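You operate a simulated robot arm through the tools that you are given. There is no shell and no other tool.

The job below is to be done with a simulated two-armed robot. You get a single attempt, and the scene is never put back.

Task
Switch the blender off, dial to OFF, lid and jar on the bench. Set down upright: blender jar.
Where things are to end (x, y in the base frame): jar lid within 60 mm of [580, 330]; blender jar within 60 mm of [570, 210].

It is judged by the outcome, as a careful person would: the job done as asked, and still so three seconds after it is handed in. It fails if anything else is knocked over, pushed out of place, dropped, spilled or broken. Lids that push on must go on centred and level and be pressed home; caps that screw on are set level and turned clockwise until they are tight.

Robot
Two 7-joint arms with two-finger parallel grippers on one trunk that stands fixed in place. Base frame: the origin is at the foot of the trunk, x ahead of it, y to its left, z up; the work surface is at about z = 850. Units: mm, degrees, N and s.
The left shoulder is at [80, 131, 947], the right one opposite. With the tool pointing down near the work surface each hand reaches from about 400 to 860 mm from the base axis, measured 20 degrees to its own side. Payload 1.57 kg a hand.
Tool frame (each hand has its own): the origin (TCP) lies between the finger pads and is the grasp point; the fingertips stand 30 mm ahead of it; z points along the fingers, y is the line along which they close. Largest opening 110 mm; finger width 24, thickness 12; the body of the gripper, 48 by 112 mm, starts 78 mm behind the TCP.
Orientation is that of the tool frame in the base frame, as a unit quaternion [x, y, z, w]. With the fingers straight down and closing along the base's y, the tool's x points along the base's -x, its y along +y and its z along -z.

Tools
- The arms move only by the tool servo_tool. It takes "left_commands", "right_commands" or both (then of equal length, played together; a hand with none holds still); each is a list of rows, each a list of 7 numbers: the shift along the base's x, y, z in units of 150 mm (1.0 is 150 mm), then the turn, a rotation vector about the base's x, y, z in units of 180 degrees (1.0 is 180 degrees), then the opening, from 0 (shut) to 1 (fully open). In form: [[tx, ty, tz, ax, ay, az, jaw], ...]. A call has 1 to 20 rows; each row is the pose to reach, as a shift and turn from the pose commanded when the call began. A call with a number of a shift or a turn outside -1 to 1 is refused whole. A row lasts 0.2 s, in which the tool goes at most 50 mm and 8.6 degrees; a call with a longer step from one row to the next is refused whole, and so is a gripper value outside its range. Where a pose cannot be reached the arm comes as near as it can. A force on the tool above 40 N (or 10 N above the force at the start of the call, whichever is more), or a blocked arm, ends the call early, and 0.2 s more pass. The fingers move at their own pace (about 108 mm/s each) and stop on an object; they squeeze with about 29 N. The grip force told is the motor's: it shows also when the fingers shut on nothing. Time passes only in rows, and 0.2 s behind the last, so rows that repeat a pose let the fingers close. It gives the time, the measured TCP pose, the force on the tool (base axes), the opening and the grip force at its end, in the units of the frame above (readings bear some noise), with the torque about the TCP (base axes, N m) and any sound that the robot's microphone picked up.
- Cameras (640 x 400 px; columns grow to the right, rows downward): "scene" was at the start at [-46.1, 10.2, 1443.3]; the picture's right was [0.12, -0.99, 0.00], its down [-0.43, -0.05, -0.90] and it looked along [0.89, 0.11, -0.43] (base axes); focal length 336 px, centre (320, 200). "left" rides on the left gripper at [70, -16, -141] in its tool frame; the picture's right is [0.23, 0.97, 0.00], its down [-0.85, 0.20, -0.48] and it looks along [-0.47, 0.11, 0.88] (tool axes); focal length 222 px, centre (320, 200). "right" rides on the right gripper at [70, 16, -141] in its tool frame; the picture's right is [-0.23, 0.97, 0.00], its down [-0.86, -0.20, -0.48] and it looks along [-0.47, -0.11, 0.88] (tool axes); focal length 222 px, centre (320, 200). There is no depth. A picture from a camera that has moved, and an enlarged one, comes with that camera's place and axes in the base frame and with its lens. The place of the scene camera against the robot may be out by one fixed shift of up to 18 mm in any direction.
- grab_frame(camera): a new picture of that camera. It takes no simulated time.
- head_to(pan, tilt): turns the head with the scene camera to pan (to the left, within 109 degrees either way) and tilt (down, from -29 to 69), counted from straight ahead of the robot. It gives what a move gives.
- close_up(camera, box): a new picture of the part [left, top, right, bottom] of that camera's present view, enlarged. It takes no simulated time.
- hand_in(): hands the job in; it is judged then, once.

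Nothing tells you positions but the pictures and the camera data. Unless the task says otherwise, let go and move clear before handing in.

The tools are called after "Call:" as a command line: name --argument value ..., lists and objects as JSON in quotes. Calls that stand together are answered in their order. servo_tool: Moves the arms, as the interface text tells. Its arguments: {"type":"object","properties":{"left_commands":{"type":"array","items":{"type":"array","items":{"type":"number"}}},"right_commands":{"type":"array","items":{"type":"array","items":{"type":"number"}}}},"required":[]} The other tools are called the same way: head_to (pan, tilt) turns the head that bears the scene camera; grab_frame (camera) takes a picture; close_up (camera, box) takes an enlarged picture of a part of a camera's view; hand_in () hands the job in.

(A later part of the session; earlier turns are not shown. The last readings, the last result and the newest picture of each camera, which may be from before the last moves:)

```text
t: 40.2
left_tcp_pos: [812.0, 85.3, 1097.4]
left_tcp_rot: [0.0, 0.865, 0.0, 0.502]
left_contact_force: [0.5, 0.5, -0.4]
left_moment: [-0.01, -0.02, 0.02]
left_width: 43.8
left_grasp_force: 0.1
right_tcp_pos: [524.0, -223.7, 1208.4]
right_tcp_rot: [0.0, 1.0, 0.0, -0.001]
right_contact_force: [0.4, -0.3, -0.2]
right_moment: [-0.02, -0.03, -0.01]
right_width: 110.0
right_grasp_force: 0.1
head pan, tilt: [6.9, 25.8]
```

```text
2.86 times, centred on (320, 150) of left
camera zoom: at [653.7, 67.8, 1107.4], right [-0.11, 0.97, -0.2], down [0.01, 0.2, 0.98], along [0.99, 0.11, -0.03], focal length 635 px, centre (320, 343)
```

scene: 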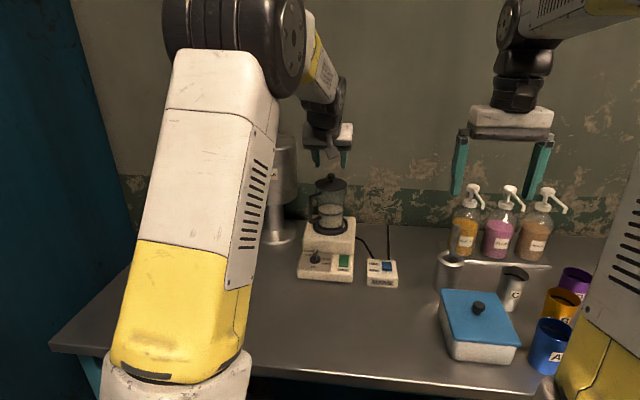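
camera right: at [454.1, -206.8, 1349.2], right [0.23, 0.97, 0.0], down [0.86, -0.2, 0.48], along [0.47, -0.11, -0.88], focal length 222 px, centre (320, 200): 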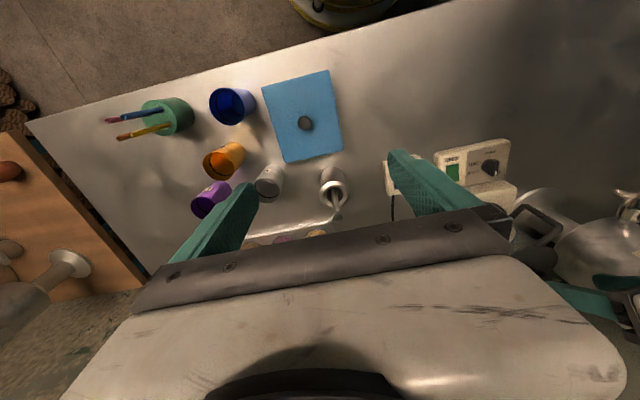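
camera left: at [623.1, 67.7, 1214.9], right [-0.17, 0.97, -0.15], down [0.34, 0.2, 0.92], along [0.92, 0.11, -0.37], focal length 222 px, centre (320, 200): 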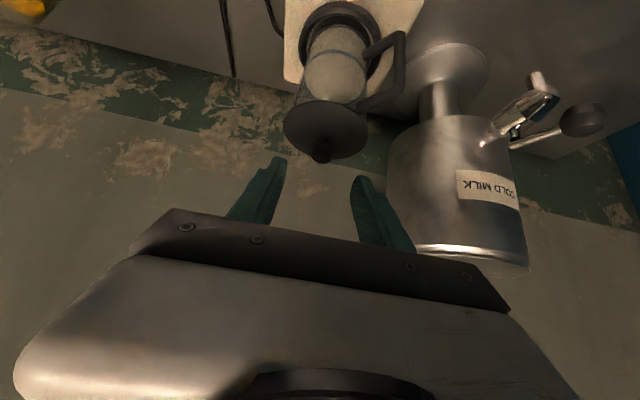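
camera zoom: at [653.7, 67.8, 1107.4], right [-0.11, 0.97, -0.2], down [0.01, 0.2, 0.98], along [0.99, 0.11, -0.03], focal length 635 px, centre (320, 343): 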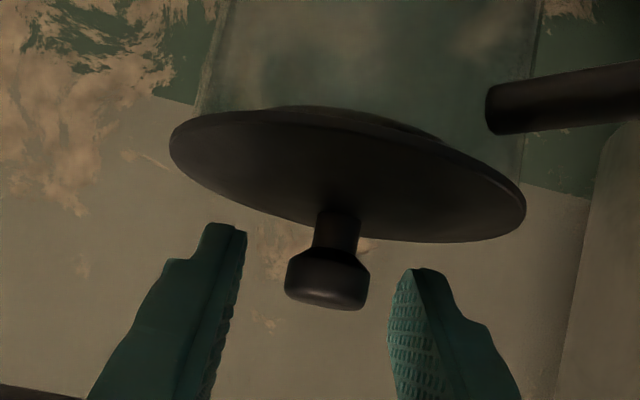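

The knob is centred but a little low across the finger width. I'll shift 3 mm lower, then close and lift by a small step to test the grip.

Call:
servo_tool --left_commands '[[-0.01, 0, -0.017, 0, 0, 0, 0.4], [-0.01, 0, -0.017, 0, 0, 0, 0.25], [-0.01, 0, -0.017, 0, 0, 0, 0.12], [-0.01, 0, -0.017, 0, 0, 0, 0.05], [-0.01, 0, -0.017, 0, 0, 0, 0.0], [-0.01, 0, -0.017, 0, 0, 0, 0.0]]'

Call:
servo_tool --left_commands '[[0, 0, 0.01, 0, 0, 0, 0.0], [0, 0, 0.02, 0, 0, 0, 0.0], [0, 0, 0.033, 0, 0, 0, 0.0]]'

Call:
close_up --camera "left" --box '[240, 80, 400, 220]'

Call:
close_up --camera "scene" --box '[280, 140, 380, 240]'

```text
t: 41.6
left_tcp_pos: [810.0, 83.8, 1096.4]
left_tcp_rot: [0.0, 0.865, -0.001, 0.502]
left_contact_force: [1.1, 1.7, 2.0]
left_moment: [0.01, -0.03, 0.05]
left_width: 20.6
left_grasp_force: 29.4
right_tcp_pos: [524.0, -222.1, 1207.9]
right_tcp_rot: [-0.001, 1.0, 0.0, 0.0]
right_contact_force: [0.2, -0.1, 0.3]
right_moment: [-0.01, 0.0, 0.01]
right_width: 110.0
right_grasp_force: 0.1
head pan, tilt: [6.9, 25.8]
```

```text
t: 42.5
left_tcp_pos: [810.0, 83.8, 1099.6]
left_tcp_rot: [0.001, 0.865, -0.001, 0.502]
left_contact_force: [1.0, -0.2, 0.3]
left_moment: [-0.05, -0.01, 0.0]
left_width: 20.6
left_grasp_force: 28.9
right_tcp_pos: [525.0, -223.3, 1208.0]
right_tcp_rot: [0.0, 1.0, 0.0, 0.001]
right_contact_force: [-0.5, -0.3, 0.8]
right_moment: [0.03, 0.0, 0.03]
right_width: 109.7
right_grasp_force: 0.1
head pan, tilt: [6.9, 25.8]
```

```text
2.86 times, centred on (320, 150) of left
camera zoom: at [651.1, 67.7, 1110.0], right [-0.11, 0.97, -0.2], down [0.01, 0.2, 0.98], along [0.99, 0.11, -0.03], focal length 635 px, centre (320, 343)
```

zoom: 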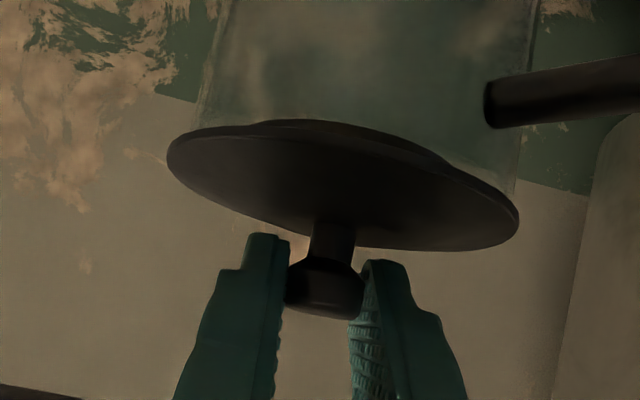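

```text
4.00 times, centred on (330, 190) of scene
camera zoom: at [-46.0, 10.1, 1443.3], right [0.12, -0.99, 0.0], down [-0.43, -0.05, -0.9], along [0.89, 0.11, -0.43], focal length 1346 px, centre (280, 240)
```

zoom: 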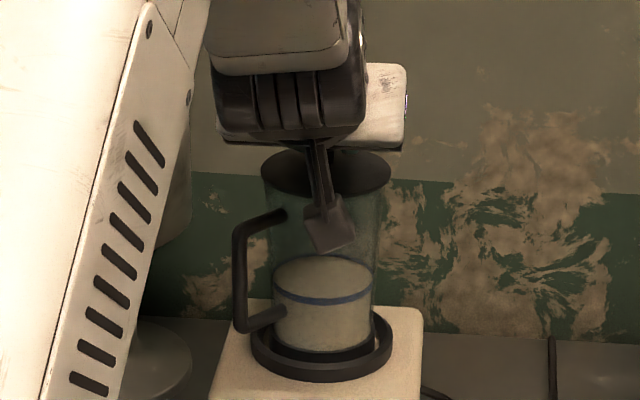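

The lid is coming up with the hand and the jar stays put. I'll lift it well clear.

Call:
servo_tool --left_commands '[[0, 0, 0.05, 0, 0, 0, 0], [0, 0, 0.1, 0, 0, 0, 0], [0, 0, 0.16, 0, 0, 0, 0], [0, 0, 0.22, 0, 0, 0, 0], [0, 0, 0.3, 0, 0, 0, 0], [0, 0, 0.36, 0, 0, 0, 0], [0, 0, 0.4, 0, 0, 0, 0]]'

Call:
close_up --camera "left" --box '[220, 60, 420, 220]'

Call:
close_up --camera "scene" --box '[270, 120, 390, 240]'

```text
t: 44.0
left_tcp_pos: [809.7, 84.8, 1160.1]
left_tcp_rot: [0.001, 0.865, -0.001, 0.502]
left_contact_force: [0.2, -0.6, -0.2]
left_moment: [-0.02, -0.03, 0.0]
left_width: 20.5
left_grasp_force: 29.5
right_tcp_pos: [524.2, -222.4, 1208.0]
right_tcp_rot: [0.0, 1.0, 0.0, -0.001]
right_contact_force: [-0.1, -0.2, 0.2]
right_moment: [0.01, 0.0, 0.0]
right_width: 110.2
right_grasp_force: 0.0
head pan, tilt: [6.9, 25.8]
```

```text
2.50 times, centred on (320, 140) of left
camera zoom: at [651.1, 68.1, 1170.0], right [-0.11, 0.97, -0.2], down [0.01, 0.2, 0.98], along [0.99, 0.11, -0.03], focal length 555 px, centre (320, 350)
```

zoom: 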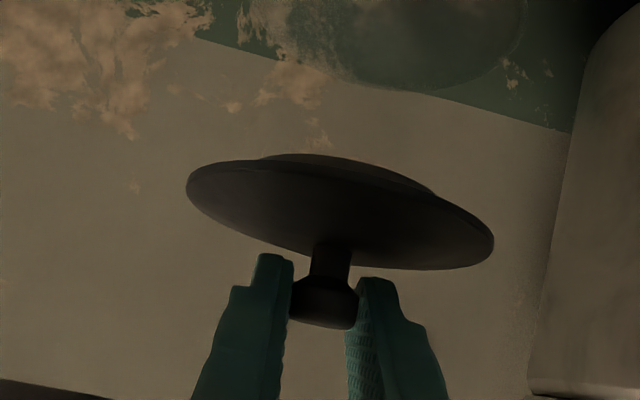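

```text
3.33 times, centred on (330, 180) of scene
camera zoom: at [-46.0, 10.1, 1443.3], right [0.12, -0.99, 0.0], down [-0.43, -0.05, -0.9], along [0.89, 0.11, -0.43], focal length 1121 px, centre (287, 267)
```

zoom: 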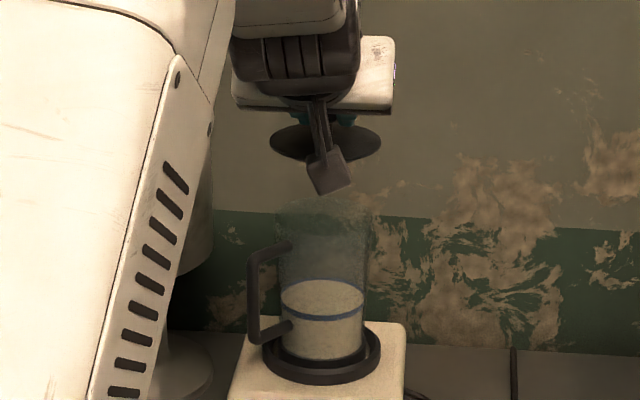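

The lid is off and level in the grip, with the jar undisturbed. I'll draw it back toward the robot before swinging left, keeping clear of the milk urn and its tap.

Call:
servo_tool --left_commands '[[-0.15, 0, 0, 0, 0, 0, 0], [-0.32, 0, 0, 0, 0, 0, 0], [-0.5, 0, 0, 0, 0, 0, 0], [-0.68, 0, 0, 0, 0, 0, 0], [-0.85, 0.1, 0, 0, 0, 0, 0], [-1.0, 0.25, 0, 0, 0, 0, 0], [-1.0, 0.42, 0, 0, 0, 0, 0], [-1.0, 0.58, 0, 0, 0, 0, 0], [-1.0, 0.7, 0, 0, 0, 0, 0]]'

Call:
servo_tool --left_commands '[[-0.1, 0.15, 0, 0, 0, 0, 0], [-0.2, 0.3, -0.05, 0, 0, 0, 0], [-0.3, 0.45, -0.12, 0, 0, 0, 0], [-0.4, 0.6, -0.2, 0, 0, 0, 0], [-0.5, 0.75, -0.3, 0, 0, 0, 0], [-0.56, 0.88, -0.42, 0, 0, 0, 0], [-0.585, 0.933, -0.55, 0, 0, 0, 0], [-0.585, 0.933, -0.68, 0, 0, 0, 0], [-0.585, 0.933, -0.8, 0, 0, 0, 0], [-0.585, 0.933, -0.8, 0, 0, 0, 0]]'

Call:
grab_frame --camera "left"

Call:
grab_frame --camera "scene"

```text
t: 46.0
left_tcp_pos: [657.5, 189.1, 1161.4]
left_tcp_rot: [0.0, 0.864, -0.002, 0.503]
left_contact_force: [-0.2, 0.2, -0.4]
left_moment: [0.0, 0.01, 0.0]
left_width: 20.5
left_grasp_force: 28.5
right_tcp_pos: [524.0, -221.9, 1209.8]
right_tcp_rot: [0.0, 1.0, 0.0, 0.0]
right_contact_force: [-0.1, -0.3, 1.2]
right_moment: [0.03, -0.01, 0.04]
right_width: 109.9
right_grasp_force: 0.0
head pan, tilt: [6.9, 25.8]
```

```text
t: 48.2
left_tcp_pos: [571.9, 332.1, 1043.2]
left_tcp_rot: [0.001, 0.865, -0.002, 0.502]
left_contact_force: [0.1, 0.0, 0.3]
left_moment: [-0.02, -0.01, -0.01]
left_width: 20.5
left_grasp_force: 28.5
right_tcp_pos: [523.8, -222.7, 1207.9]
right_tcp_rot: [0.0, 1.0, 0.0, 0.0]
right_contact_force: [0.4, -0.3, -0.4]
right_moment: [-0.03, -0.02, 0.04]
right_width: 109.8
right_grasp_force: 0.0
head pan, tilt: [6.9, 25.8]
```

```text
taken
camera left: at [412.2, 314.6, 1052.6], right [-0.11, 0.97, -0.2], down [0.01, 0.2, 0.98], along [0.99, 0.11, -0.03], focal length 222 px, centre (320, 200)
```

left: 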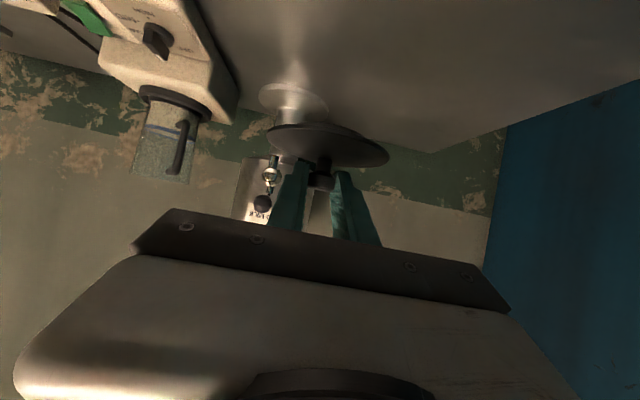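

```text
taken
```

scene: 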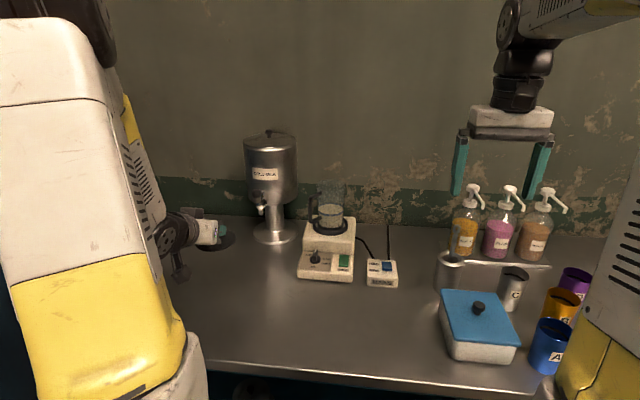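

The lid is over its landing spot (580, 332) and still level. I'll lower to just above the bench and look before touching down.

Call:
servo_tool --left_commands '[[0, -0.007, -0.12, 0, 0, 0, 0], [0, -0.013, -0.25, 0, 0, 0, 0], [0, -0.013, -0.4, 0, 0, 0, 0], [0, -0.013, -0.55, 0, 0, 0, 0], [0, -0.013, -0.68, 0, 0, 0, 0], [0, -0.013, -0.78, 0, 0, 0, 0], [0, -0.013, -0.84, 0, 0, 0, 0], [0, -0.013, -0.84, 0, 0, 0, 0]]'

Call:
grab_frame --camera "left"

Call:
close_up --camera "left" --box '[220, 90, 420, 210]'

Call:
close_up --camera "scene" --box '[140, 220, 300, 320]'

```text
t: 50.0
left_tcp_pos: [572.8, 329.0, 914.6]
left_tcp_rot: [0.0, 0.865, 0.0, 0.502]
left_contact_force: [-0.4, -0.5, -1.1]
left_moment: [0.0, -0.02, -0.03]
left_width: 20.5
left_grasp_force: 29.3
right_tcp_pos: [525.0, -222.3, 1207.7]
right_tcp_rot: [0.0, 1.0, -0.001, 0.0]
right_contact_force: [0.0, 0.0, -0.7]
right_moment: [0.0, -0.02, 0.0]
right_width: 110.0
right_grasp_force: 0.1
head pan, tilt: [6.9, 25.8]
```

```text
taken
camera left: at [413.2, 312.2, 924.8], right [-0.11, 0.97, -0.2], down [0.01, 0.2, 0.98], along [0.99, 0.11, -0.03], focal length 222 px, centre (320, 200)
```

left: 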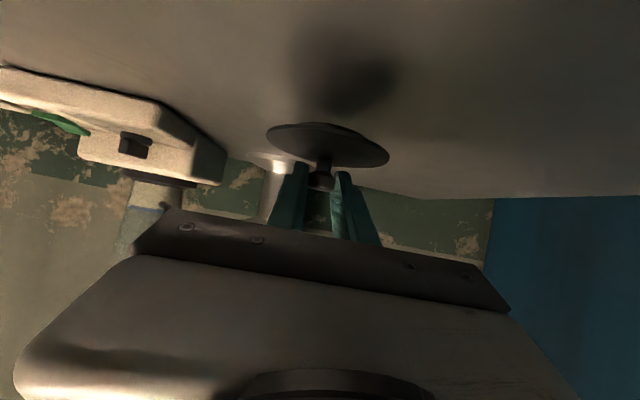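

```text
3.20 times, centred on (320, 150) of left
camera zoom: at [413.2, 312.2, 924.8], right [-0.11, 0.97, -0.2], down [0.01, 0.2, 0.98], along [0.99, 0.11, -0.03], focal length 711 px, centre (320, 360)
```

zoom: 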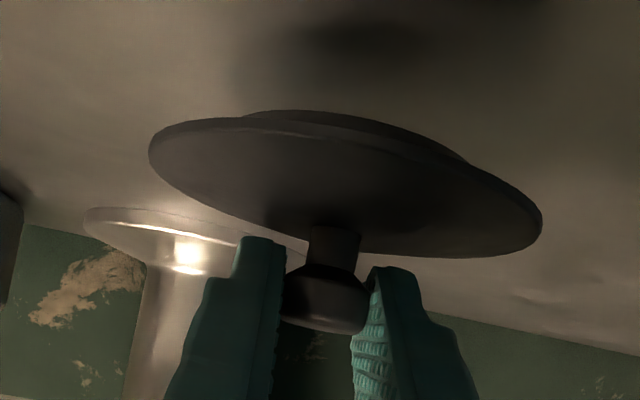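

```text
4.00 times, centred on (220, 270) of scene
camera zoom: at [-46.1, 10.2, 1443.3], right [0.12, -0.99, 0.0], down [-0.43, -0.05, -0.9], along [0.89, 0.11, -0.43], focal length 1346 px, centre (720, -80)
```

zoom: 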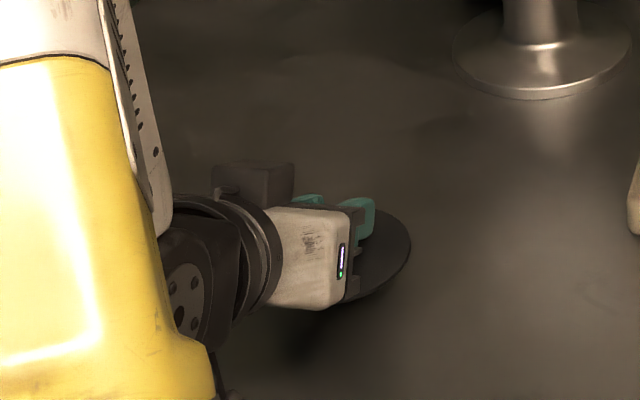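

The lid is about 20 mm above the bench and level. I'll ease it down in small steps and feel for contact.

Call:
servo_tool --left_commands '[[0, 0, -0.03, 0, 0, 0, 0], [0, 0, -0.06, 0, 0, 0, 0], [0, 0, -0.08, 0, 0, 0, 0]]'

Call:
servo_tool --left_commands '[[0, 0, -0.01, 0, 0, 0, 0], [0, 0, -0.02, 0, 0, 0, 0]]'

Call:
servo_tool --left_commands '[[0, 0, -0.007, 0, 0, 0, 0], [0, 0, -0.013, 0, 0, 0, 0]]'

```text
t: 50.9
left_tcp_pos: [571.8, 328.0, 899.9]
left_tcp_rot: [0.0, 0.865, -0.001, 0.502]
left_contact_force: [0.0, 0.0, -0.9]
left_moment: [0.02, 0.02, 0.02]
left_width: 20.5
left_grasp_force: 29.0
right_tcp_pos: [524.2, -223.3, 1208.6]
right_tcp_rot: [-0.001, 1.0, 0.0, 0.0]
right_contact_force: [-0.2, 0.3, 1.0]
right_moment: [0.01, -0.01, 0.02]
right_width: 110.1
right_grasp_force: 0.1
head pan, tilt: [6.9, 25.8]
```

```text
t: 51.5
left_tcp_pos: [571.9, 328.0, 898.4]
left_tcp_rot: [0.0, 0.865, -0.001, 0.503]
left_contact_force: [0.5, 0.1, -0.6]
left_moment: [0.0, 0.0, 0.01]
left_width: 20.6
left_grasp_force: 28.3
right_tcp_pos: [523.5, -223.2, 1207.9]
right_tcp_rot: [-0.001, 1.0, 0.0, 0.0]
right_contact_force: [-0.7, -0.3, 0.8]
right_moment: [-0.02, 0.0, -0.03]
right_width: 109.7
right_grasp_force: 0.0
head pan, tilt: [6.9, 25.8]
```

```text
t: 52.0
left_tcp_pos: [571.4, 328.4, 896.4]
left_tcp_rot: [0.0, 0.865, -0.001, 0.502]
left_contact_force: [-0.4, -0.4, -0.5]
left_moment: [-0.01, 0.02, 0.02]
left_width: 20.6
left_grasp_force: 29.2
right_tcp_pos: [524.8, -222.7, 1209.2]
right_tcp_rot: [-0.001, 1.0, -0.001, 0.001]
right_contact_force: [0.7, 1.8, -0.1]
right_moment: [0.02, 0.0, 0.0]
right_width: 109.7
right_grasp_force: 0.1
head pan, tilt: [6.9, 25.8]
```

Call:
close_up --camera "left" --box '[220, 70, 420, 210]'

Call:
servo_tool --left_commands '[[0, 0, -0.007, 0, 0, 0, 0], [0, 0, -0.013, 0, 0, 0, 0]]'

Call:
servo_tool --left_commands '[[0, 0, -0.007, 0, 0, 0, 0], [0, 0, -0.013, 0, 0, 0, 0]]'

```text
2.86 times, centred on (320, 140) of left
camera zoom: at [412.5, 311.4, 906.6], right [-0.11, 0.97, -0.2], down [0.01, 0.2, 0.98], along [0.99, 0.11, -0.03], focal length 635 px, centre (320, 371)
```

zoom: 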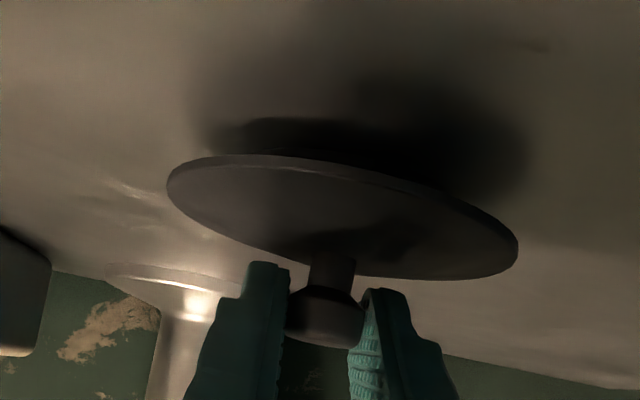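

```text
t: 52.6
left_tcp_pos: [572.6, 328.5, 895.0]
left_tcp_rot: [0.0, 0.865, 0.0, 0.502]
left_contact_force: [-0.3, 0.3, 0.1]
left_moment: [0.04, 0.0, 0.01]
left_width: 20.5
left_grasp_force: 28.9
right_tcp_pos: [524.4, -222.5, 1208.4]
right_tcp_rot: [0.0, 1.0, 0.0, 0.0]
right_contact_force: [1.1, 0.3, 0.3]
right_moment: [-0.01, -0.03, 0.01]
right_width: 110.0
right_grasp_force: 0.0
head pan, tilt: [6.9, 25.8]
```

```text
t: 53.2
left_tcp_pos: [572.3, 328.4, 892.6]
left_tcp_rot: [0.001, 0.865, -0.001, 0.503]
left_contact_force: [1.1, -0.3, -0.6]
left_moment: [0.0, -0.01, -0.02]
left_width: 20.3
left_grasp_force: 28.9
right_tcp_pos: [523.5, -223.0, 1208.3]
right_tcp_rot: [0.0, 1.0, 0.0, -0.001]
right_contact_force: [-0.4, 0.6, 0.6]
right_moment: [0.04, 0.02, -0.02]
right_width: 110.0
right_grasp_force: 0.0
head pan, tilt: [6.9, 25.8]
```

No contact yet at z ≈ 893. I'll keep lowering gently.

Call:
servo_tool --left_commands '[[0, 0, -0.007, 0, 0, 0, 0], [0, 0, -0.013, 0, 0, 0, 0]]'

Call:
servo_tool --left_commands '[[0, 0, -0.007, 0, 0, 0, 0], [0, 0, -0.013, 0, 0, 0, 0]]'

Call:
close_up --camera "left" --box '[220, 70, 420, 210]'

```text
t: 53.9
left_tcp_pos: [572.7, 328.5, 892.4]
left_tcp_rot: [0.0, 0.864, 0.0, 0.504]
left_contact_force: [-5.7, -0.6, 17.1]
left_moment: [0.03, 0.16, 0.01]
left_width: 20.5
left_grasp_force: 28.7
right_tcp_pos: [523.5, -222.9, 1208.4]
right_tcp_rot: [-0.001, 1.0, 0.0, 0.0]
right_contact_force: [0.7, 0.2, 0.5]
right_moment: [-0.01, 0.01, -0.03]
right_width: 109.8
right_grasp_force: 0.1
head pan, tilt: [6.9, 25.8]
```

```text
t: 54.5
left_tcp_pos: [574.0, 328.9, 893.2]
left_tcp_rot: [0.001, 0.863, 0.0, 0.505]
left_contact_force: [-6.4, 2.9, 33.6]
left_moment: [0.12, -0.01, 0.05]
left_width: 20.7
left_grasp_force: 28.9
right_tcp_pos: [523.7, -223.4, 1208.2]
right_tcp_rot: [-0.001, 1.0, 0.001, 0.0]
right_contact_force: [-0.6, 0.3, -0.2]
right_moment: [-0.03, -0.02, 0.02]
right_width: 110.2
right_grasp_force: 0.0
head pan, tilt: [6.9, 25.8]
```

```text
2.86 times, centred on (320, 140) of left
camera zoom: at [414.1, 311.5, 901.1], right [-0.11, 0.97, -0.2], down [0.0, 0.2, 0.98], along [0.99, 0.11, -0.02], focal length 635 px, centre (320, 371)
```

zoom: 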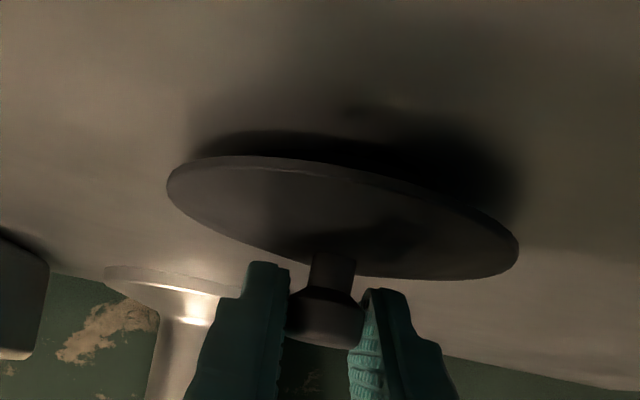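

Contact is felt directly under the grip, so the lid is on the bench. I'll relax the push, then open the fingers.

Call:
servo_tool --left_commands '[[0, 0, 0.01, 0, 0, 0, 0], [0, 0, 0.019, 0, 0, 0, 0], [0, 0, 0.019, 0, 0, 0, 0]]'

Call:
servo_tool --left_commands '[[0, 0, 0, 0, 0, 0, 0.2], [0, 0, 0, 0, 0, 0, 0.3], [0, 0, 0, 0, 0, 0, 0.4], [0, 0, 0, 0, 0, 0, 0.4]]'

Call:
close_up --camera "left" --box '[220, 70, 420, 210]'

```text
t: 55.2
left_tcp_pos: [572.5, 328.0, 892.8]
left_tcp_rot: [0.001, 0.865, -0.002, 0.502]
left_contact_force: [7.7, 4.1, 13.4]
left_moment: [-0.06, -0.53, 0.08]
left_width: 20.8
left_grasp_force: 29.1
right_tcp_pos: [524.3, -223.8, 1208.8]
right_tcp_rot: [0.0, 1.0, 0.0, 0.0]
right_contact_force: [0.6, 0.8, -1.1]
right_moment: [-0.02, -0.04, 0.02]
right_width: 110.1
right_grasp_force: 0.0
head pan, tilt: [6.9, 25.8]
```

```text
t: 56.2
left_tcp_pos: [571.4, 327.7, 892.2]
left_tcp_rot: [0.0, 0.865, -0.002, 0.502]
left_contact_force: [0.0, -0.4, -0.5]
left_moment: [-0.03, 0.01, 0.01]
left_width: 44.1
left_grasp_force: 0.0
right_tcp_pos: [523.6, -222.2, 1208.5]
right_tcp_rot: [0.001, 1.0, 0.0, 0.0]
right_contact_force: [0.0, 0.7, 0.8]
right_moment: [0.01, -0.04, -0.01]
right_width: 110.0
right_grasp_force: 0.1
head pan, tilt: [6.9, 25.8]
```

```text
2.86 times, centred on (320, 140) of left
camera zoom: at [413.1, 311.2, 902.4], right [-0.11, 0.97, -0.2], down [0.01, 0.2, 0.98], along [0.99, 0.11, -0.03], focal length 635 px, centre (320, 371)
```

zoom: 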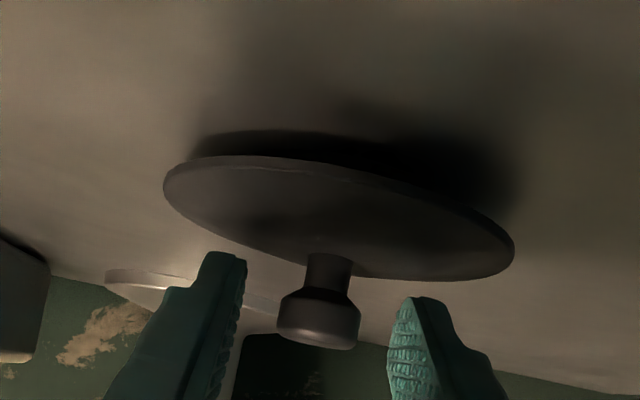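

The lid sits level on the bench. I'll back the fingers out along the approach line and rise.

Call:
servo_tool --left_commands '[[-0.06, 0, 0.035, 0, 0, 0, 0.4], [-0.15, 0, 0.087, 0, 0, 0, 0.4], [-0.25, 0, 0.15, 0, 0, 0, 0.4], [-0.35, 0, 0.28, 0, 0.03, 0, 0.4], [-0.38, 0, 0.45, 0, 0.07, 0, 0.4], [-0.38, 0, 0.65, 0, 0.11, 0, 0.6], [-0.38, 0, 0.85, 0, 0.14, 0, 0.8], [-0.38, 0, 1.0, 0, 0.16, 0, 1.0], [-0.38, 0, 1.0, 0, 0.16, 0, 1.0]]'

Call:
grab_frame --camera "left"

Call:
grab_frame --camera "scene"

```text
t: 58.2
left_tcp_pos: [515.4, 326.0, 1042.8]
left_tcp_rot: [-0.001, 0.962, -0.001, 0.272]
left_contact_force: [0.3, 0.1, -0.8]
left_moment: [-0.01, 0.0, 0.02]
left_width: 110.1
left_grasp_force: 0.0
left hand out of reach, approached as far as the arm can: row 7, 8
right_tcp_pos: [524.4, -222.9, 1208.0]
right_tcp_rot: [-0.001, 1.0, -0.001, 0.0]
right_contact_force: [0.7, 0.3, 0.1]
right_moment: [0.04, 0.02, -0.02]
right_width: 110.0
right_grasp_force: 0.0
head pan, tilt: [6.9, 25.8]
```

```text
taken
camera left: at [380.4, 309.8, 1127.4], right [-0.19, 0.97, -0.12], down [0.48, 0.2, 0.86], along [0.86, 0.11, -0.5], focal length 222 px, centre (320, 200)
```

left: 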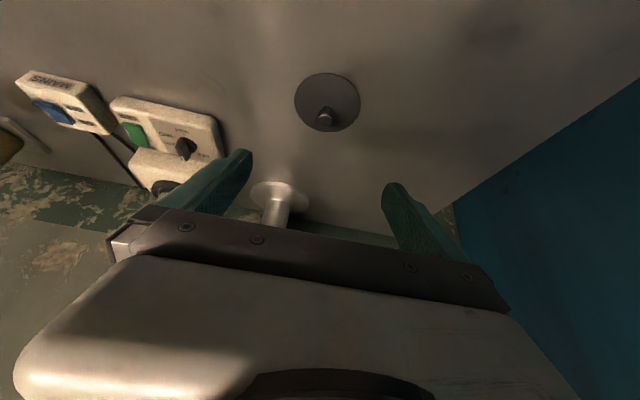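

```text
taken
```

scene: 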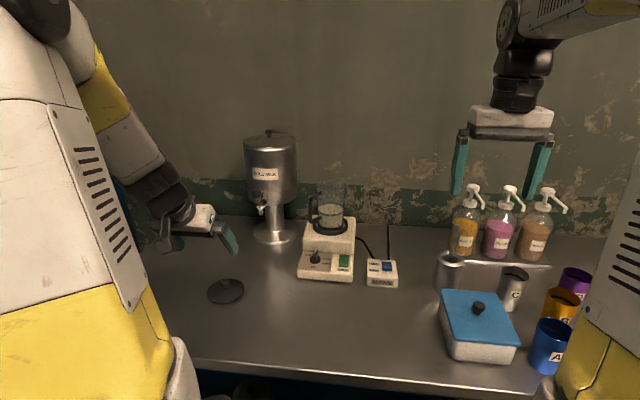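

The lid stands upright on the bench near (575, 325) with the scene otherwise unchanged. Next is the jar: I'll bring the hand round, high and clear of the tap, turning it so the fingers will close across the jar at right angles to its handle.

Call:
servo_tool --left_commands '[[0.02, -0.1, 0.12, 0, 0, 0, 1], [0.06, -0.28, 0.26, 0, 0, 0, 1], [0.12, -0.48, 0.4, 0, 0, 0, 1], [0.18, -0.68, 0.5, 0, 0, 0, 1], [0.24, -0.86, 0.55, 0, 0, 0, 1], [0.3, -0.97, 0.58, 0, 0, 0, 1], [0.3, -0.97, 0.58, 0, 0, 0, 1]]'

Call:
servo_tool --left_commands '[[0.1, -0.05, 0.05, 0, 0, -0.04, 1], [0.22, -0.1, 0.1, 0, 0, -0.08, 1], [0.36, -0.15, 0.12, 0, 0, -0.12, 1], [0.5, -0.2, 0.12, 0, 0, -0.16, 1], [0.64, -0.25, 0.12, 0, 0, -0.2, 1], [0.76, -0.28, 0.12, 0, 0, -0.222, 1], [0.76, -0.28, 0.12, 0, 0, -0.222, 1]]'

Call:
grab_frame --camera "left"

Call:
grab_frame --camera "scene"

```text
t: 59.9
left_tcp_pos: [558.2, 181.0, 1129.2]
left_tcp_rot: [0.0, 0.962, -0.001, 0.272]
left_contact_force: [0.7, 0.5, 0.3]
left_moment: [0.0, -0.02, 0.03]
left_width: 109.9
left_grasp_force: 0.0
left hand out of reach, approached as far as the arm can: row 2
right_tcp_pos: [524.6, -222.5, 1207.7]
right_tcp_rot: [0.0, 1.0, 0.0, 0.0]
right_contact_force: [0.0, 0.0, 0.8]
right_moment: [0.0, 0.0, 0.02]
right_width: 109.8
right_grasp_force: 0.0
head pan, tilt: [6.9, 25.8]
```

```text
t: 61.5
left_tcp_pos: [675.4, 141.2, 1146.5]
left_tcp_rot: [0.329, 0.904, -0.093, 0.256]
left_contact_force: [-0.1, 0.5, -1.1]
left_moment: [0.0, -0.02, 0.02]
left_width: 110.0
left_grasp_force: 0.0
right_tcp_pos: [524.9, -223.2, 1208.4]
right_tcp_rot: [-0.001, 1.0, -0.001, 0.0]
right_contact_force: [-0.6, -0.2, -0.7]
right_moment: [0.02, 0.0, 0.01]
right_width: 109.8
right_grasp_force: 0.0
head pan, tilt: [6.9, 25.8]
```

```text
taken
camera left: at [560.8, 214.3, 1231.2], right [0.48, 0.87, -0.12], down [0.5, -0.15, 0.85], along [0.72, -0.47, -0.51], focal length 222 px, centre (320, 200)
```

left: 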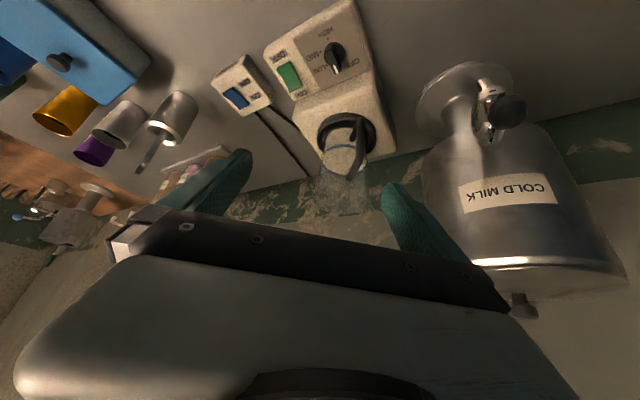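

```text
taken
```

scene: 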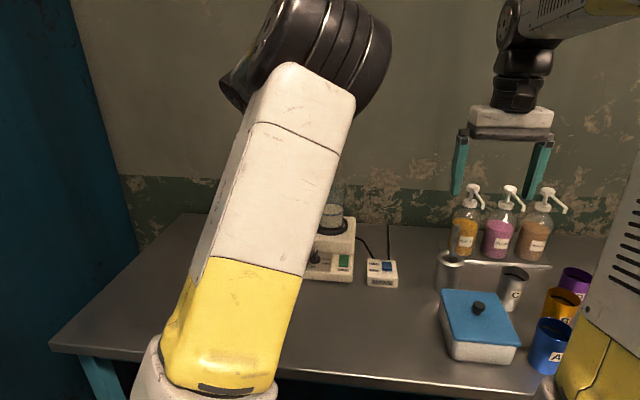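

The hand is turned and the jar with its handle is in view between the fingers. I'll zoom in to refine the jar axis and handle direction.

Call:
close_up --camera "left" --box '[280, 90, 420, 220]'

Call:
close_up --camera "right" --box '[480, 140, 620, 260]'

```text
3.08 times, centred on (350, 155) of left
camera zoom: at [560.8, 214.3, 1231.2], right [0.48, 0.87, -0.12], down [0.5, -0.15, 0.85], along [0.72, -0.47, -0.51], focal length 684 px, centre (228, 338)
```

zoom: 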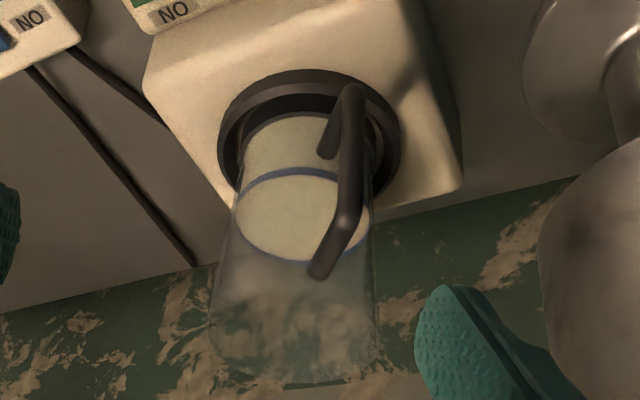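

```text
3.33 times, centred on (550, 200) of right
camera zoom: at [454.0, -206.8, 1349.2], right [0.23, 0.97, 0.0], down [0.86, -0.2, 0.48], along [0.47, -0.11, -0.88], focal length 740 px, centre (-447, 200)
```

zoom: 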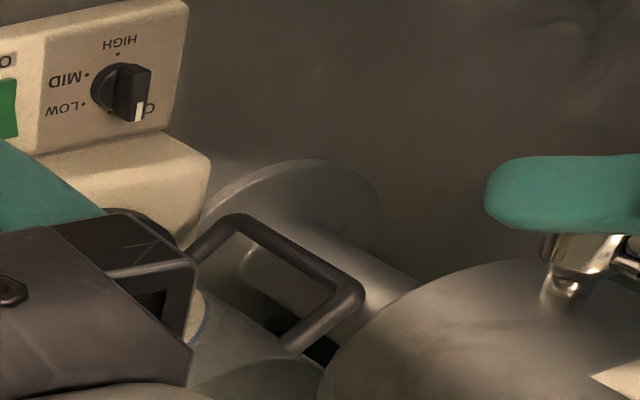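

Combining both wrist views, the jar axis is at (815, 87), the rim near z 1062, and the handle's upright bar at (760, 134), azimuth 139°, which is just in line with my hand's lean. I'll move to a hover above the rim with the fingers open either side of the jar.

Call:
servo_tool --left_commands '[[0.14, -0.03, 0, 0, 0, 0, 1], [0.3, -0.06, -0.02, 0, 0, 0, 1], [0.45, -0.09, -0.08, 0, 0, 0, 1], [0.58, -0.115, -0.16, 0, 0, 0, 1], [0.65, -0.128, -0.24, 0, 0, 0, 1], [0.677, -0.131, -0.3, 0, 0, 0, 1], [0.677, -0.131, -0.3, 0, 0, 0, 1]]'

Call:
grab_frame --camera "left"

Call:
grab_frame --camera "scene"

Call:
grab_frame --camera "right"

```text
t: 63.0
left_tcp_pos: [774.9, 118.9, 1102.9]
left_tcp_rot: [0.329, 0.904, -0.094, 0.255]
left_contact_force: [-0.5, -0.3, -0.3]
left_moment: [0.02, -0.03, 0.02]
left_width: 110.0
left_grasp_force: 0.1
right_tcp_pos: [524.3, -224.1, 1208.3]
right_tcp_rot: [0.0, 1.0, 0.0, -0.001]
right_contact_force: [-1.0, -0.5, -0.8]
right_moment: [0.0, -0.01, 0.01]
right_width: 110.2
right_grasp_force: 0.0
head pan, tilt: [6.9, 25.8]
```

```text
taken
camera left: at [660.3, 192.2, 1187.8], right [0.48, 0.87, -0.12], down [0.5, -0.15, 0.85], along [0.73, -0.47, -0.51], focal length 222 px, centre (320, 200)
```

left: 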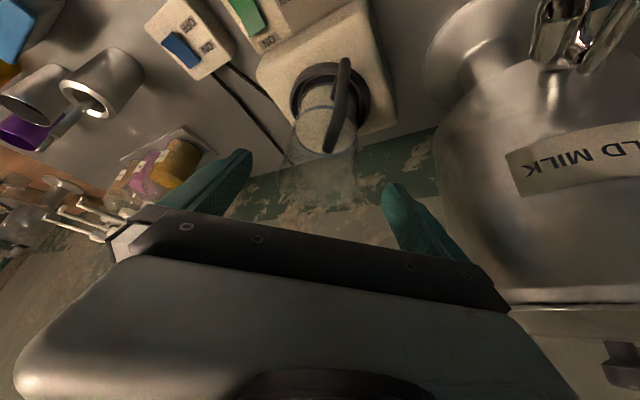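

```text
taken
```

scene: 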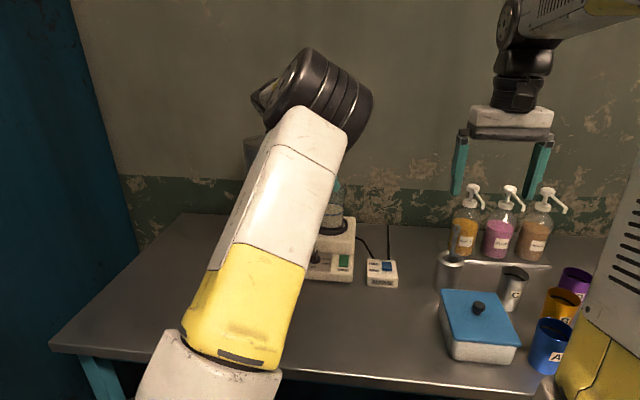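

```text
taken
camera right: at [454.1, -206.8, 1349.2], right [0.23, 0.97, 0.0], down [0.86, -0.2, 0.48], along [0.47, -0.11, -0.88], focal length 222 px, centre (320, 200)
```

right: 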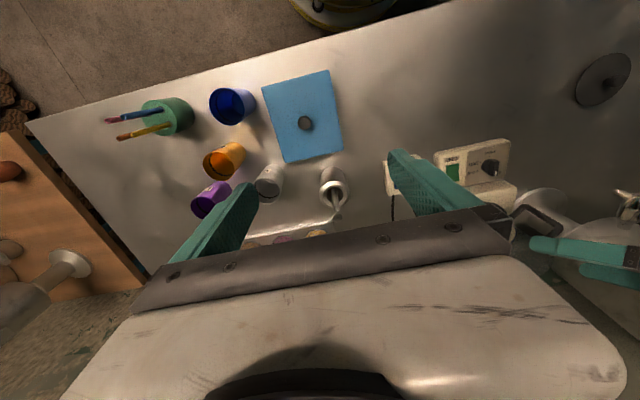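

Call:
close_up --camera "left" --box '[240, 50, 400, 230]'

Call:
close_up --camera "right" --box '[480, 170, 640, 310]'

```text
2.22 times, centred on (320, 140) of left
camera zoom: at [660.3, 192.2, 1187.8], right [0.48, 0.87, -0.12], down [0.5, -0.15, 0.85], along [0.73, -0.47, -0.51], focal length 494 px, centre (320, 333)
```

zoom: 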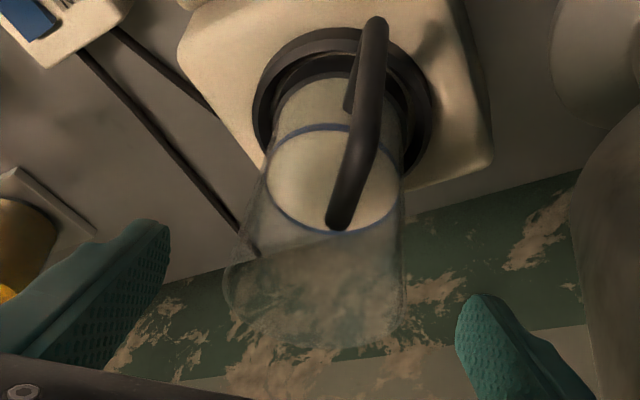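

```text
2.86 times, centred on (560, 240) of right
camera zoom: at [454.1, -206.8, 1349.2], right [0.23, 0.97, 0.0], down [0.86, -0.2, 0.48], along [0.47, -0.11, -0.88], focal length 635 px, centre (-366, 86)
```

zoom: 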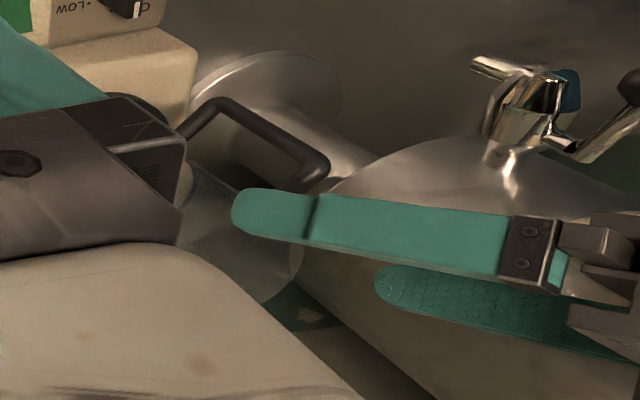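

The jar is well centred between the open fingers. I'll slide down along the approach line in two stages, first 60 mm, then check.

Call:
servo_tool --left_commands '[[0.02, -0.015, -0.04, 0, 0, 0, 1], [0.06, -0.046, -0.12, 0, 0, 0, 1], [0.1, -0.078, -0.2, 0, 0, 0, 1], [0.14, -0.11, -0.28, 0, 0, 0, 1], [0.165, -0.13, -0.341, 0, 0, 0, 1], [0.165, -0.13, -0.341, 0, 0, 0, 1]]'

Call:
close_up --camera "left" --box '[240, 50, 400, 230]'

Call:
close_up --camera "right" --box '[480, 150, 640, 290]'

Call:
close_up --camera "scene" --box '[270, 120, 390, 260]'

```text
t: 64.5
left_tcp_pos: [799.7, 99.6, 1053.2]
left_tcp_rot: [0.329, 0.904, -0.094, 0.255]
left_contact_force: [-1.1, 0.2, -0.5]
left_moment: [0.01, -0.01, -0.01]
left_width: 109.6
left_grasp_force: 0.1
right_tcp_pos: [524.9, -222.6, 1207.7]
right_tcp_rot: [0.0, 1.0, 0.0, 0.001]
right_contact_force: [-0.2, 0.8, 0.5]
right_moment: [0.04, -0.02, -0.01]
right_width: 110.0
right_grasp_force: 0.1
head pan, tilt: [6.9, 25.8]
```

```text
2.22 times, centred on (320, 140) of left
camera zoom: at [685.4, 173.0, 1136.6], right [0.48, 0.87, -0.12], down [0.5, -0.15, 0.85], along [0.73, -0.47, -0.51], focal length 494 px, centre (320, 333)
```

zoom: 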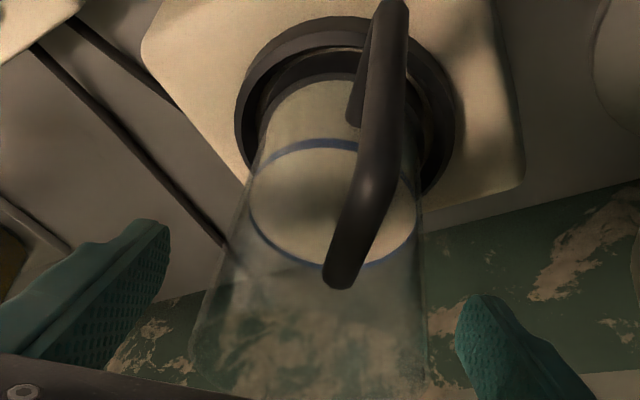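

```text
2.86 times, centred on (560, 220) of right
camera zoom: at [454.1, -206.8, 1349.2], right [0.23, 0.97, 0.0], down [0.86, -0.2, 0.48], along [0.47, -0.11, -0.88], focal length 635 px, centre (-366, 143)
```

zoom: 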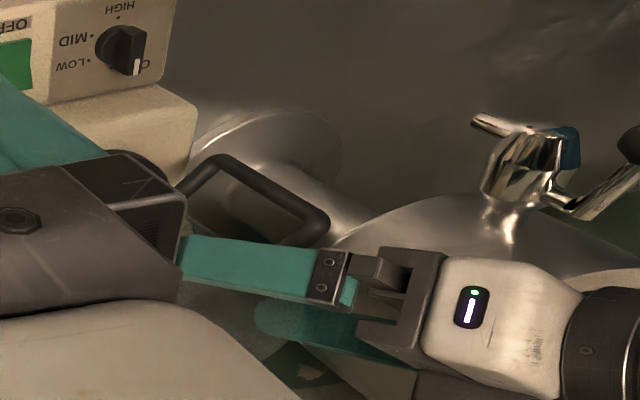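

```text
2.86 times, centred on (330, 190) of scene
camera zoom: at [-46.0, 10.1, 1443.3], right [0.12, -0.99, 0.0], down [-0.43, -0.05, -0.9], along [0.89, 0.11, -0.43], focal length 961 px, centre (291, 229)
```

zoom: 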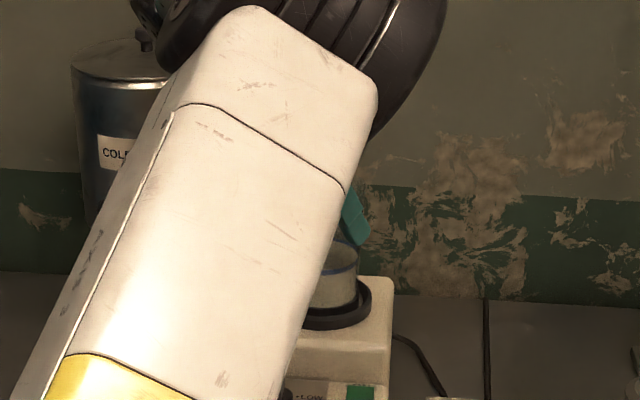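

Still centred, with handle and rim clear of the palm. I'll go the last 25 mm down.

Call:
servo_tool --left_commands '[[0.02, -0.016, -0.043, 0, 0, 0, 1], [0.045, -0.036, -0.095, 0, 0, 0, 1], [0.065, -0.051, -0.137, 0, 0, 0, 1], [0.081, -0.064, -0.171, 0, 0, 0, 1], [0.081, -0.064, -0.171, 0, 0, 0, 1]]'

Call:
close_up --camera "left" --box '[220, 50, 420, 230]'

Call:
close_up --camera "right" --box '[480, 150, 640, 290]'

```text
t: 65.7
left_tcp_pos: [812.9, 91.0, 1026.3]
left_tcp_rot: [0.329, 0.905, -0.094, 0.254]
left_contact_force: [-0.1, -0.1, 0.5]
left_moment: [-0.01, 0.03, 0.01]
left_width: 110.0
left_grasp_force: 0.0
right_tcp_pos: [525.4, -224.0, 1208.8]
right_tcp_rot: [-0.001, 1.0, 0.0, 0.001]
right_contact_force: [-0.2, -0.4, -1.1]
right_moment: [0.0, -0.02, -0.02]
right_width: 110.1
right_grasp_force: 0.1
head pan, tilt: [6.9, 25.8]
```

```text
2.22 times, centred on (320, 140) of left
camera zoom: at [698.5, 164.0, 1110.9], right [0.48, 0.87, -0.12], down [0.5, -0.15, 0.85], along [0.73, -0.47, -0.51], focal length 494 px, centre (320, 333)
```

zoom: 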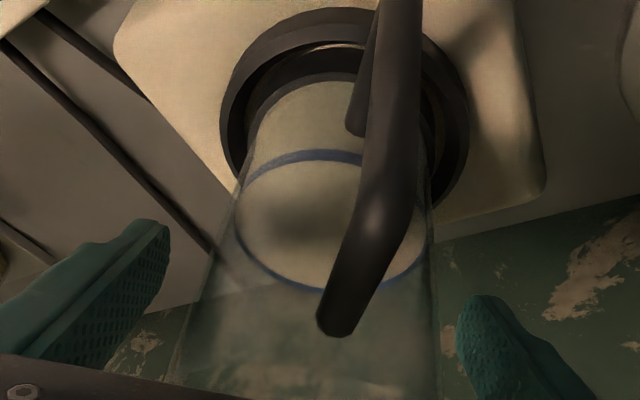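

```text
2.86 times, centred on (560, 220) of right
camera zoom: at [454.1, -206.8, 1349.2], right [0.23, 0.97, 0.0], down [0.86, -0.2, 0.48], along [0.47, -0.11, -0.88], focal length 635 px, centre (-366, 143)
```

zoom: 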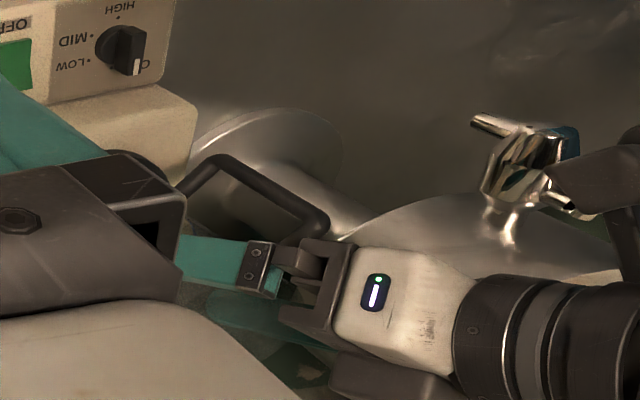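

No contact so far. I'll now close gently on the jar.

Call:
servo_tool --left_commands '[[0, 0, 0, 0, 0, 0, 0.9], [0, 0, 0, 0, 0, 0, 0.84], [0, 0, 0, 0, 0, 0, 0.8], [0, 0, 0, 0, 0, 0, 0.76], [0, 0, 0, 0, 0, 0, 0.73], [0, 0, 0, 0, 0, 0, 0.7], [0, 0, 0, 0, 0, 0, 0.66], [0, 0, 0, 0, 0, 0, 0.6], [0, 0, 0, 0, 0, 0, 0.5], [0, 0, 0, 0, 0, 0, 0.5]]'

Call:
close_up --camera "left" --box '[220, 50, 420, 230]'

```text
t: 67.8
left_tcp_pos: [812.3, 91.2, 1025.5]
left_tcp_rot: [0.328, 0.905, -0.093, 0.255]
left_contact_force: [0.4, -0.2, 0.2]
left_moment: [0.03, -0.02, 0.0]
left_width: 83.4
left_grasp_force: 28.9
right_tcp_pos: [524.7, -223.3, 1207.8]
right_tcp_rot: [0.0, 1.0, -0.001, 0.0]
right_contact_force: [0.2, -0.7, -0.5]
right_moment: [0.02, -0.04, 0.01]
right_width: 110.0
right_grasp_force: 0.1
head pan, tilt: [6.9, 25.8]
```

```text
2.22 times, centred on (320, 140) of left
camera zoom: at [698.5, 164.1, 1111.0], right [0.48, 0.87, -0.12], down [0.5, -0.15, 0.85], along [0.73, -0.47, -0.51], focal length 494 px, centre (320, 333)
```

zoom: 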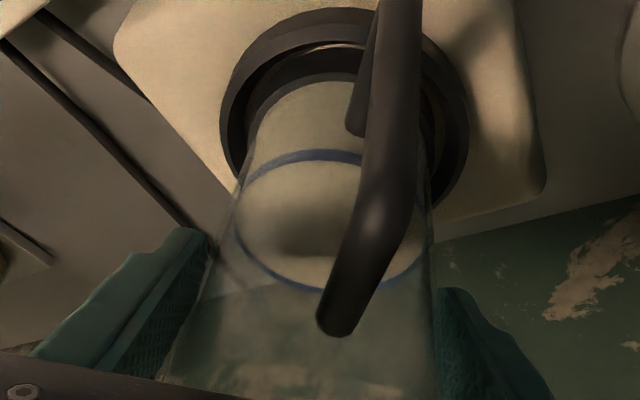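

The jar is gripped (83 mm, 29 N) with no side load. I'll lift very slightly and read the load and the view.

Call:
servo_tool --left_commands '[[0, 0, 0.007, 0, 0, 0, 0.5], [0, 0, 0.014, 0, 0, 0, 0.5], [0, 0, 0.02, 0, 0, 0, 0.5], [0, 0, 0.027, 0, 0, 0, 0.5]]'

Call:
close_up --camera "left" --box '[220, 50, 420, 230]'

```text
t: 68.8
left_tcp_pos: [811.7, 91.1, 1029.5]
left_tcp_rot: [0.328, 0.905, -0.093, 0.255]
left_contact_force: [-0.3, 0.2, -3.3]
left_moment: [0.0, 0.03, -0.01]
left_width: 83.7
left_grasp_force: 28.7
right_tcp_pos: [523.9, -223.1, 1207.9]
right_tcp_rot: [-0.001, 1.0, 0.0, 0.0]
right_contact_force: [0.1, 0.6, -0.4]
right_moment: [0.01, 0.04, -0.03]
right_width: 110.0
right_grasp_force: 0.1
head pan, tilt: [6.9, 25.8]
```

```text
2.22 times, centred on (320, 140) of left
camera zoom: at [698.2, 164.9, 1114.4], right [0.48, 0.87, -0.12], down [0.5, -0.15, 0.85], along [0.72, -0.47, -0.51], focal length 494 px, centre (320, 333)
```

zoom: 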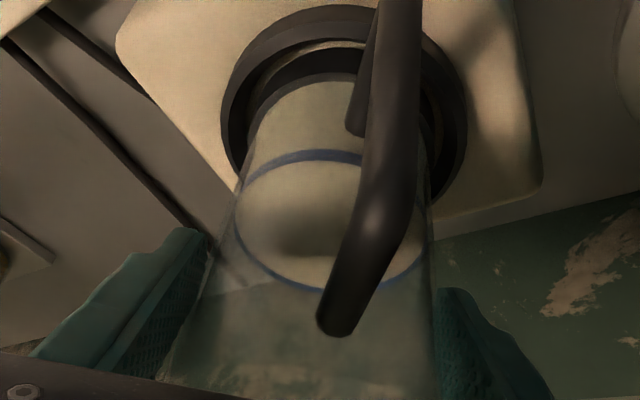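

The jar comes up with the hand and weighs only about 3 N. I'll lift it 40 mm more, smoothly and upright.

Call:
servo_tool --left_commands '[[0, 0, 0.015, 0, 0, 0, 0.5], [0, 0, 0.04, 0, 0, 0, 0.5], [0, 0, 0.075, 0, 0, 0, 0.5], [0, 0, 0.115, 0, 0, 0, 0.5], [0, 0, 0.155, 0, 0, 0, 0.5], [0, 0, 0.195, 0, 0, 0, 0.5], [0, 0, 0.23, 0, 0, 0, 0.5], [0, 0, 0.255, 0, 0, 0, 0.5], [0, 0, 0.267, 0, 0, 0, 0.5]]'

Call:
close_up --camera "left" --box '[220, 50, 420, 230]'

Call:
close_up --camera "scene" --box '[270, 120, 390, 260]'

```text
t: 70.8
left_tcp_pos: [811.7, 90.7, 1067.7]
left_tcp_rot: [0.329, 0.905, -0.094, 0.255]
left_contact_force: [-0.5, 0.5, -4.0]
left_moment: [-0.01, 0.02, 0.01]
left_width: 83.8
left_grasp_force: 28.7
right_tcp_pos: [524.7, -222.4, 1209.0]
right_tcp_rot: [-0.001, 1.0, -0.001, 0.0]
right_contact_force: [0.3, -0.9, 0.3]
right_moment: [0.02, -0.02, 0.0]
right_width: 110.0
right_grasp_force: 0.1
head pan, tilt: [6.9, 25.8]
```

```text
2.22 times, centred on (320, 140) of left
camera zoom: at [698.4, 164.2, 1152.8], right [0.48, 0.87, -0.12], down [0.5, -0.15, 0.85], along [0.72, -0.47, -0.51], focal length 494 px, centre (320, 333)
```

zoom: 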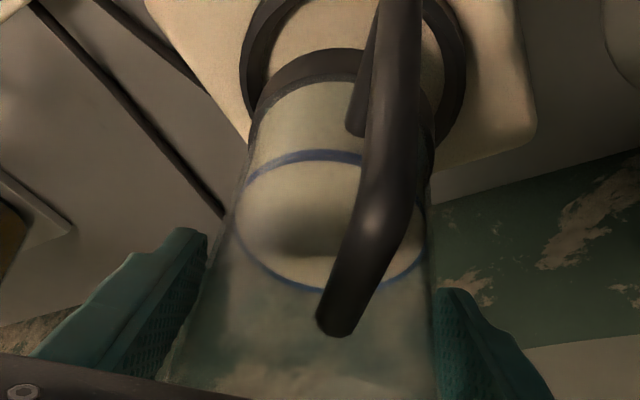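

```text
2.86 times, centred on (330, 190) of scene
camera zoom: at [-45.9, 10.1, 1443.3], right [0.12, -0.99, 0.0], down [-0.43, -0.05, -0.9], along [0.89, 0.11, -0.43], focal length 961 px, centre (291, 229)
```

zoom: 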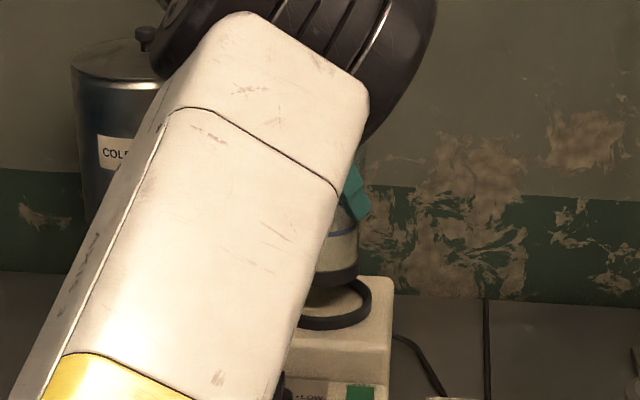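

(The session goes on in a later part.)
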